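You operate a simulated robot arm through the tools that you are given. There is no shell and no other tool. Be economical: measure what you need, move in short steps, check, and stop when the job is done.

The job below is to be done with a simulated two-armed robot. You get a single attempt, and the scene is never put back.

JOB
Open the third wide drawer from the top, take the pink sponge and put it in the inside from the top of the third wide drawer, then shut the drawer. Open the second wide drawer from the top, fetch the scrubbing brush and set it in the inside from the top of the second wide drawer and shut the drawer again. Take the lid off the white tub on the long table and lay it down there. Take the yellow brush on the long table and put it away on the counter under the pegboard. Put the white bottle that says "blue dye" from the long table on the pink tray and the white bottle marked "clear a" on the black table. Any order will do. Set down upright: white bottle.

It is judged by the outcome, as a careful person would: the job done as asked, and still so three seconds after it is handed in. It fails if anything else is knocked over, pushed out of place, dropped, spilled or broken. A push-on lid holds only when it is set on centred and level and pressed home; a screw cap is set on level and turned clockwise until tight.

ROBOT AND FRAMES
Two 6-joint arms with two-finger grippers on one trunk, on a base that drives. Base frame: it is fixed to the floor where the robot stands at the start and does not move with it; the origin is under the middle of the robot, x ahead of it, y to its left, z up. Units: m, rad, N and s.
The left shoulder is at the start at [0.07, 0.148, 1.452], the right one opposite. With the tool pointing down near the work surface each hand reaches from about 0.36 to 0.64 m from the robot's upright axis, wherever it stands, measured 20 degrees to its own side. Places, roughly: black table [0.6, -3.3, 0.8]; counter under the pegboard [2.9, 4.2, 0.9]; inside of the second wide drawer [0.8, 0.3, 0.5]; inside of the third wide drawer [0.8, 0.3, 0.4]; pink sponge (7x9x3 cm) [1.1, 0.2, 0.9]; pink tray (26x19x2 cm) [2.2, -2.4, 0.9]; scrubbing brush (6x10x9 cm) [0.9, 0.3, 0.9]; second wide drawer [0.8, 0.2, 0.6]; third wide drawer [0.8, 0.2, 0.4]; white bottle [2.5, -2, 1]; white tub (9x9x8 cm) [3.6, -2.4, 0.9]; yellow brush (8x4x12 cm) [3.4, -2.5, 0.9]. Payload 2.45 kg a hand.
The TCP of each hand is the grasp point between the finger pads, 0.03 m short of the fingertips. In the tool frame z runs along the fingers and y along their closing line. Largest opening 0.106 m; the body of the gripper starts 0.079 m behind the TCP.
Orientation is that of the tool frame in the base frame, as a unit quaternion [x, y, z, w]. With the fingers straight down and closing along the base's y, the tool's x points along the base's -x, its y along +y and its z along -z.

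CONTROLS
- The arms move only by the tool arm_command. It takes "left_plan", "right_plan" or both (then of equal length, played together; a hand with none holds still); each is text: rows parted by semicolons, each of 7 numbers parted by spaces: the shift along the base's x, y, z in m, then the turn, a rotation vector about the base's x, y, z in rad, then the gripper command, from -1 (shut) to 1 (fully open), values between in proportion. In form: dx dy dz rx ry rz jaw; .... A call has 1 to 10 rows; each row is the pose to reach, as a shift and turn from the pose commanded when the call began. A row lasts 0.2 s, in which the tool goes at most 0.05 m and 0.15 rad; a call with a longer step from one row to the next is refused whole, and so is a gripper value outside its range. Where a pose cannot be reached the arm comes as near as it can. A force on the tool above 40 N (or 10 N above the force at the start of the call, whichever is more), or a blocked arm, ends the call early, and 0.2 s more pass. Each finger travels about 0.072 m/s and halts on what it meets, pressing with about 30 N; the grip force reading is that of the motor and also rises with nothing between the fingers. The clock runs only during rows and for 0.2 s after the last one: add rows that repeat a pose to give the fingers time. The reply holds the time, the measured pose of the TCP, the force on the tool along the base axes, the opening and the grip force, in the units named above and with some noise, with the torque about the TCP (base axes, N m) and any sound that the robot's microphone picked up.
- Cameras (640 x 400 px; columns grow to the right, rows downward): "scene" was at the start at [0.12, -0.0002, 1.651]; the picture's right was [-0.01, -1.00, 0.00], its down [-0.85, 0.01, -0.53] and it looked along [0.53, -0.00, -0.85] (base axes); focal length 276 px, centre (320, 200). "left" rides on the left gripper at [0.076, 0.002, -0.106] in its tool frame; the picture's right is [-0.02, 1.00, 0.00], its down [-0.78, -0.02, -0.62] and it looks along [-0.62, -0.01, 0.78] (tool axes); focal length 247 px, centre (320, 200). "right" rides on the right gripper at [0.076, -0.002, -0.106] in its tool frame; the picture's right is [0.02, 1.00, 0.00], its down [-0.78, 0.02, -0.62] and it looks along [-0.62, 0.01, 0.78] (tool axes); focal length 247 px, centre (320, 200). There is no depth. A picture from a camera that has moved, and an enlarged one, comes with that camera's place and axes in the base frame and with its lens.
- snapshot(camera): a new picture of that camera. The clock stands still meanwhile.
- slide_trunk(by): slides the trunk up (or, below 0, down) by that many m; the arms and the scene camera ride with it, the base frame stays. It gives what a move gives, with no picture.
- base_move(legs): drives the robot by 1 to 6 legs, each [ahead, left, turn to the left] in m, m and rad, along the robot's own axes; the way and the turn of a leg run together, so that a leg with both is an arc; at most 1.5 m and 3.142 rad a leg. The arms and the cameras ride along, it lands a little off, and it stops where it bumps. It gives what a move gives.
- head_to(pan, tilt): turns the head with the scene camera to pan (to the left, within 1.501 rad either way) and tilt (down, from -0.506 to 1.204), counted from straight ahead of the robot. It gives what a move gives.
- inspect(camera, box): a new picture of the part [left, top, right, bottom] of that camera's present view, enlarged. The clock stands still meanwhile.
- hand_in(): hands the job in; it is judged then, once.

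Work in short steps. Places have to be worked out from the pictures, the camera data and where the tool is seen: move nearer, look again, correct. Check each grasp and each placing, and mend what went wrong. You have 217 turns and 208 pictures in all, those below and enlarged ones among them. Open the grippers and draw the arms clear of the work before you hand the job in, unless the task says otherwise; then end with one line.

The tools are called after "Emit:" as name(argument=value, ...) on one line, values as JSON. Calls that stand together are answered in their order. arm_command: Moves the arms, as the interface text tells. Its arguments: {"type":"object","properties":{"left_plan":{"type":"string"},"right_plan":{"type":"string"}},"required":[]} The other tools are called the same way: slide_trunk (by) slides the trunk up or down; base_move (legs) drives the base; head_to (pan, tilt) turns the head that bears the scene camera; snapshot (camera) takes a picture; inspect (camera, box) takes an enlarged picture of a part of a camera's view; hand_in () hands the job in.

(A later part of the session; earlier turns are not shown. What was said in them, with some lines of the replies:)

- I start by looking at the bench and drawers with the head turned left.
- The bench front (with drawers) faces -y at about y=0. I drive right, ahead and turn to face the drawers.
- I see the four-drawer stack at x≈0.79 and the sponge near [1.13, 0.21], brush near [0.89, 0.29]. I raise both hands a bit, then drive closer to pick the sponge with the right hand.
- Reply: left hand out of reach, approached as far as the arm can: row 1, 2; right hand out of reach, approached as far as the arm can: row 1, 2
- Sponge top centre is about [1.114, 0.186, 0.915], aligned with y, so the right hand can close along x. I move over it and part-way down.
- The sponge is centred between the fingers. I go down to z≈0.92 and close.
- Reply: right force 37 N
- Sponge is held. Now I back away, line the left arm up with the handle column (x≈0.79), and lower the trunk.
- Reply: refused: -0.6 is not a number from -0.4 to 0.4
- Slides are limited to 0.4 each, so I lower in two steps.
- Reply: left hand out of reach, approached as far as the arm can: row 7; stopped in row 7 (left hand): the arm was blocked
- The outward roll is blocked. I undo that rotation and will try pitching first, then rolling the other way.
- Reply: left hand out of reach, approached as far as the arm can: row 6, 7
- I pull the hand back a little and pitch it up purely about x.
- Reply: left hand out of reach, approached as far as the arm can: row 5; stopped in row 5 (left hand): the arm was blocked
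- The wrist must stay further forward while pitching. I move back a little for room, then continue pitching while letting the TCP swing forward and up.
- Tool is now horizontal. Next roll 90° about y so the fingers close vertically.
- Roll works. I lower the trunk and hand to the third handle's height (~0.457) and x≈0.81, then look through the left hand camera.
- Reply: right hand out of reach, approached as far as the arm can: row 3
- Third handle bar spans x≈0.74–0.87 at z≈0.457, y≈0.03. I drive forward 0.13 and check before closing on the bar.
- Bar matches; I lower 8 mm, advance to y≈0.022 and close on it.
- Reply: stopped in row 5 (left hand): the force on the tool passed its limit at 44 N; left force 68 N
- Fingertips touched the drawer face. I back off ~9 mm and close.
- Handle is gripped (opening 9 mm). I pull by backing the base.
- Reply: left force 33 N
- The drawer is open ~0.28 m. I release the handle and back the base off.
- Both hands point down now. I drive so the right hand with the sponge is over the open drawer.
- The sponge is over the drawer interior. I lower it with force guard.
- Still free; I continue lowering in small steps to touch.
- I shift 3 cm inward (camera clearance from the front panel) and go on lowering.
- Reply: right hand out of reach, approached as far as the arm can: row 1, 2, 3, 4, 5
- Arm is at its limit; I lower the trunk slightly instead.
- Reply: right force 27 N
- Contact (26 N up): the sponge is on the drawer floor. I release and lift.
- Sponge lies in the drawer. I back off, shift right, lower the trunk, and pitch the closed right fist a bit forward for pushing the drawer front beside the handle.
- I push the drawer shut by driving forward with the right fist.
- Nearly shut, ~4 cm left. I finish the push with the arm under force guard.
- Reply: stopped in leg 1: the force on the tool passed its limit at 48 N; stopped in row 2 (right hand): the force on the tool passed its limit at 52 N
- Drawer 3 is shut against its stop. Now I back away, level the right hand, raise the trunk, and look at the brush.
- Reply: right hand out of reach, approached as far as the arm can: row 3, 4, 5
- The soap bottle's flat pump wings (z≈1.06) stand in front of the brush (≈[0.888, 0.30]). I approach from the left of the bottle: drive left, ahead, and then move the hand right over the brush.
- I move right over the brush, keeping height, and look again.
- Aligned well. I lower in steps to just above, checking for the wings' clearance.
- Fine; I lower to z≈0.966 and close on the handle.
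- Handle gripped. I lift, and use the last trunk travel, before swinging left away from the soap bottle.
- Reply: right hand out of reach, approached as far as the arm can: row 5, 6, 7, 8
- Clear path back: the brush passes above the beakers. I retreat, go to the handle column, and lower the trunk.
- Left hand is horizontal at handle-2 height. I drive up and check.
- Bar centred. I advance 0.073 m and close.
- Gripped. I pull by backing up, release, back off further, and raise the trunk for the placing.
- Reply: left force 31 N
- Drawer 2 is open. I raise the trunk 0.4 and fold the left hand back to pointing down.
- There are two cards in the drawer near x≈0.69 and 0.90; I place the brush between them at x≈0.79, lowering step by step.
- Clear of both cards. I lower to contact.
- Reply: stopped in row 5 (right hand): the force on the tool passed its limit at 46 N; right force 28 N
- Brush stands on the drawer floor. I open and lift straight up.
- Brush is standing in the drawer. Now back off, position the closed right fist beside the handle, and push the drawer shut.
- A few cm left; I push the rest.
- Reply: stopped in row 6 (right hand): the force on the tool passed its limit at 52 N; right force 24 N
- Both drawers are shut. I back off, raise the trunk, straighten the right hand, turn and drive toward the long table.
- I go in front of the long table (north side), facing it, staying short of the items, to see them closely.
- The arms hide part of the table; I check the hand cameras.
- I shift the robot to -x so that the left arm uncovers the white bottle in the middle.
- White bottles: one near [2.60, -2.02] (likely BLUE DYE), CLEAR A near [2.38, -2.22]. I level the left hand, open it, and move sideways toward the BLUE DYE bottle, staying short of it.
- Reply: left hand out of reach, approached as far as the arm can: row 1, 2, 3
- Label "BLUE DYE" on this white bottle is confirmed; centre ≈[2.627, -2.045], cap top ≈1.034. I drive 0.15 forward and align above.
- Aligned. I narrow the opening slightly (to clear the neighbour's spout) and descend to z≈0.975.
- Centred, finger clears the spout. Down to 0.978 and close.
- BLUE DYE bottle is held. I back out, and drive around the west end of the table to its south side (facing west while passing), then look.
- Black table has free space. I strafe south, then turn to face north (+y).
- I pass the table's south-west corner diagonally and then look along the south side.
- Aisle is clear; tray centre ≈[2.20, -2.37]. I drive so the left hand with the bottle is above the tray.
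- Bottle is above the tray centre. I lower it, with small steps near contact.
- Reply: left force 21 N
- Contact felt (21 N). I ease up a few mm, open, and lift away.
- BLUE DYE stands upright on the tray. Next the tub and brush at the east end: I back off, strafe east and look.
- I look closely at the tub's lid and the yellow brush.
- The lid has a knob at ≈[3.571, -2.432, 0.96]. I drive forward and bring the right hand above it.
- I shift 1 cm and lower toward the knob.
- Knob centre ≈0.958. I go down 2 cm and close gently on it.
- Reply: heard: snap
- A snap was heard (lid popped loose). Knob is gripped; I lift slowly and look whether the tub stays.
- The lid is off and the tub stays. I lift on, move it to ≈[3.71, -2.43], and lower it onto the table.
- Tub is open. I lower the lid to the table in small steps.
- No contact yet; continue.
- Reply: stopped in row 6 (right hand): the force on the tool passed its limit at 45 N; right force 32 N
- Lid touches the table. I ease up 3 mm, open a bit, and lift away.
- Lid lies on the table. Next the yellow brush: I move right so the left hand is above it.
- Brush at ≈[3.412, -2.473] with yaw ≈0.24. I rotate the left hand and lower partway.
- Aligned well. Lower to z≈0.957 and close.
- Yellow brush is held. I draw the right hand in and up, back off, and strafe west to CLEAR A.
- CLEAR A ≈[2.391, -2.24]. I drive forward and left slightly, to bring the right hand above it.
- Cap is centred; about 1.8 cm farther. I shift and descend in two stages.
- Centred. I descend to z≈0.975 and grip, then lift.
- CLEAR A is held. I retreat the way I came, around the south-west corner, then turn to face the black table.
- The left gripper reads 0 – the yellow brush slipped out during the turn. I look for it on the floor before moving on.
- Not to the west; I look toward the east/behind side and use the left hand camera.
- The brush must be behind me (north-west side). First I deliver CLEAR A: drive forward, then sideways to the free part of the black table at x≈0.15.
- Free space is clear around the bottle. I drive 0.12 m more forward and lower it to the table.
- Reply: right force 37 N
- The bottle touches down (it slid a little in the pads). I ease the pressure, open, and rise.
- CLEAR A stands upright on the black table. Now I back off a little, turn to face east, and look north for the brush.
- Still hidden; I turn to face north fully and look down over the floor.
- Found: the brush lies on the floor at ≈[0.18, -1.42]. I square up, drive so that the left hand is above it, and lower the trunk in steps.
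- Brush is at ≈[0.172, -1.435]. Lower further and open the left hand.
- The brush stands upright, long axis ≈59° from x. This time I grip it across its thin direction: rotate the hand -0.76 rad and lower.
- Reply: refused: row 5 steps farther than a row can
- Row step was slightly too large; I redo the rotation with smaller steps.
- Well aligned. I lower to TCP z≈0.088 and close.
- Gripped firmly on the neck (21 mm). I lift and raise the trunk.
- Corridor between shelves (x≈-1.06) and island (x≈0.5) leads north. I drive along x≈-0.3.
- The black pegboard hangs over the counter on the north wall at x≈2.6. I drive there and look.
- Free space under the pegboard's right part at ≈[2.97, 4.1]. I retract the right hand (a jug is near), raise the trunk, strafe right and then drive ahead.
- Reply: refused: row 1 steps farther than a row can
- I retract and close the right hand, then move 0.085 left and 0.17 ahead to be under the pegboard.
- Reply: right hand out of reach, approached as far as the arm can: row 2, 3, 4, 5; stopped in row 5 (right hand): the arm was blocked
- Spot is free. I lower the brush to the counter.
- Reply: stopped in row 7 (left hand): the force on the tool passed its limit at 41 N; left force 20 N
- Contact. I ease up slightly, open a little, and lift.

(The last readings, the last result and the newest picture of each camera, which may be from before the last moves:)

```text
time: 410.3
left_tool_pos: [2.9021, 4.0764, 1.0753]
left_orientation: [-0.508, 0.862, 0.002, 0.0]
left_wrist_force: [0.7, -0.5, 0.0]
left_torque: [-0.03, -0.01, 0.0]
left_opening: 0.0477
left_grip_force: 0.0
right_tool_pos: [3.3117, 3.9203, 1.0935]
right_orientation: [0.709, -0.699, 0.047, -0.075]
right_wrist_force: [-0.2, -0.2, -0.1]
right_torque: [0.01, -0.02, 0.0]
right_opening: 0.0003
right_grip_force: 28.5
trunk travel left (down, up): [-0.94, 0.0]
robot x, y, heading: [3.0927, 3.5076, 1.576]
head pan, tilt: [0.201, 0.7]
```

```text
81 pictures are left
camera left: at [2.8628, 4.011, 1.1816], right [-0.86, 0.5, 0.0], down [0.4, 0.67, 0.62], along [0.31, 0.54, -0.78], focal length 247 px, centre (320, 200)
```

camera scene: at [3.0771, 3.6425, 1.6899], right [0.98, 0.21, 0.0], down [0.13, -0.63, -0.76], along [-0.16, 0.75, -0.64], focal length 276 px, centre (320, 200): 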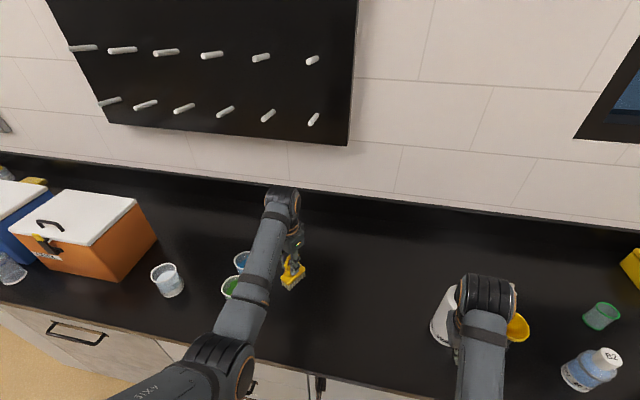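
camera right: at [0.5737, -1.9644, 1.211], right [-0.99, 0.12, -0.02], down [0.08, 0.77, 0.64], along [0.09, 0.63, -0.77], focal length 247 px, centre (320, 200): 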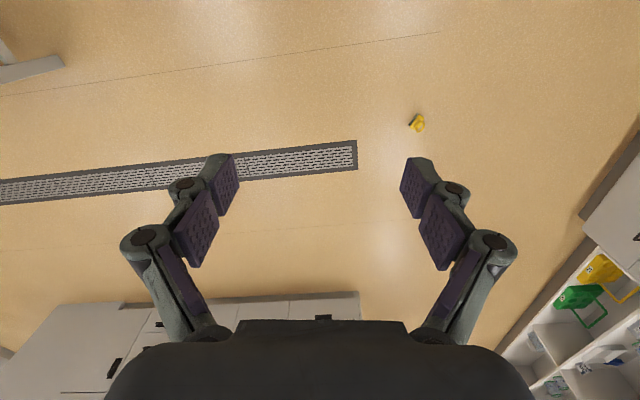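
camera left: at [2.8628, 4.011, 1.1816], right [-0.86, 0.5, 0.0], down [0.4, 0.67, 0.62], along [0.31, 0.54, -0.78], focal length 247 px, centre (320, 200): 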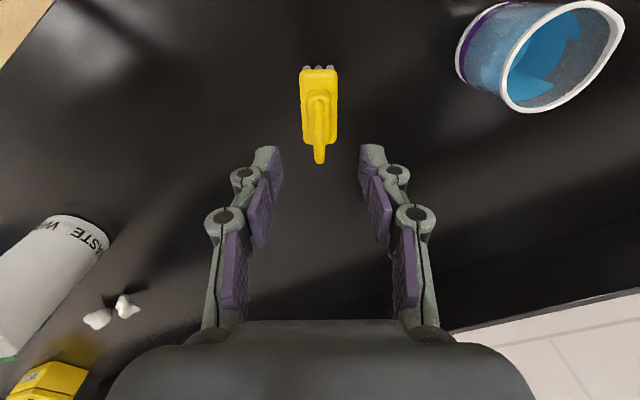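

The brush stands on the counter under the pegboard. I back away and open both grippers, then take a last look.

Emit:
base_move(legs=[[-0.6, 0, 0]])

Emit:
arm_command(left_plan="0 0 0 0 0 0 0.5; 0 0 0 0 0 0 1; 0 0 0 0 0 0 1; 0 0 0 0 0 0 1", right_plan="0 0 0 0 0 0 0; 0 0 0 0 0 0 0.6; 0 0 0 0 0 0 1; 0 0 0 0 0 0 1")

Emit:
head_to(pan=0.1, tilt=0.4)

Emit:
snapshot(camera="scene")

```text
time: 413.8
left_tool_pos: [2.9056, 3.4714, 1.0759]
left_orientation: [-0.509, 0.861, 0.003, 0.0]
left_wrist_force: [0.0, -0.5, 0.2]
left_torque: [-0.04, -0.01, -0.01]
left_opening: 0.0476
left_grip_force: 0.1
right_tool_pos: [3.3153, 3.3141, 1.0934]
right_orientation: [0.71, -0.698, 0.048, -0.075]
right_wrist_force: [0.6, 1.1, 0.4]
right_torque: [-0.01, 0.02, -0.01]
right_opening: 0.0
right_grip_force: 28.4
trunk travel left (down, up): [-0.94, 0.0]
robot x, y, heading: [3.097, 2.8967, 1.582]
head pan, tilt: [0.201, 0.7]
```

```text
time: 414.8
left_tool_pos: [2.9065, 3.4716, 1.0756]
left_orientation: [-0.508, 0.861, 0.004, 0.001]
left_wrist_force: [0.3, 0.4, -0.2]
left_torque: [-0.01, -0.01, 0.03]
left_opening: 0.106
left_grip_force: 0.1
right_tool_pos: [3.3146, 3.3154, 1.0945]
right_orientation: [0.709, -0.699, 0.049, -0.076]
right_wrist_force: [-0.3, 0.2, 0.3]
right_torque: [-0.01, -0.02, -0.01]
right_opening: 0.1056
right_grip_force: 0.1
trunk travel left (down, up): [-0.94, 0.0]
robot x, y, heading: [3.1015, 2.9014, 1.583]
head pan, tilt: [0.201, 0.7]
```

```text
time: 415.6
left_tool_pos: [2.9068, 3.4718, 1.0769]
left_orientation: [-0.509, 0.861, 0.003, 0.001]
left_wrist_force: [0.4, -0.6, -0.4]
left_torque: [-0.03, 0.02, -0.01]
left_opening: 0.1061
left_grip_force: 0.1
right_tool_pos: [3.3146, 3.3155, 1.0939]
right_orientation: [0.71, -0.699, 0.048, -0.076]
right_wrist_force: [-0.4, -0.2, -0.1]
right_torque: [0.0, -0.01, 0.03]
right_opening: 0.106
right_grip_force: 0.1
trunk travel left (down, up): [-0.94, 0.0]
robot x, y, heading: [3.1023, 2.902, 1.581]
head pan, tilt: [0.099, 0.4]
```

```text
80 pictures are left
camera scene: at [3.0899, 3.0448, 1.7168], right [0.99, 0.11, 0.0], down [0.04, -0.39, -0.92], along [-0.1, 0.92, -0.39], focal length 276 px, centre (320, 200)
```

scene: 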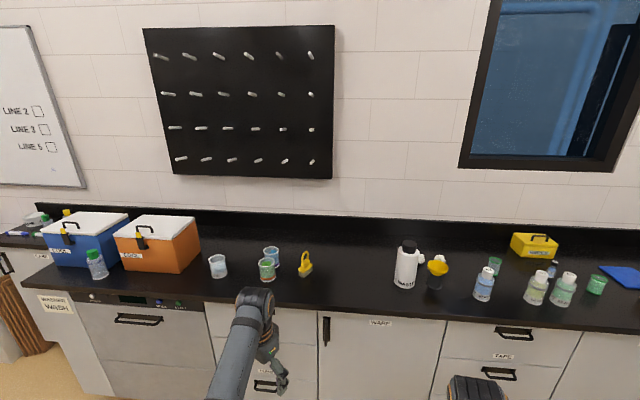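

The brush stands under the pegboard, all items are delivered, the grippers are open and clear. I hand in.

Emit:
hand_in()

```text
The job is handed in.
```

All the tasks are finished and handed in, but I dropped the yellow brush on the floor while driving; I picked it up and stood it on the counter under the pegboard. The pink sponge is in the third wide drawer and the scrubbing brush in the second, both shut. The tub lid lies on the long table, and the "blue dye" and "clear a" bottles stand upright on the pink tray and the black table.
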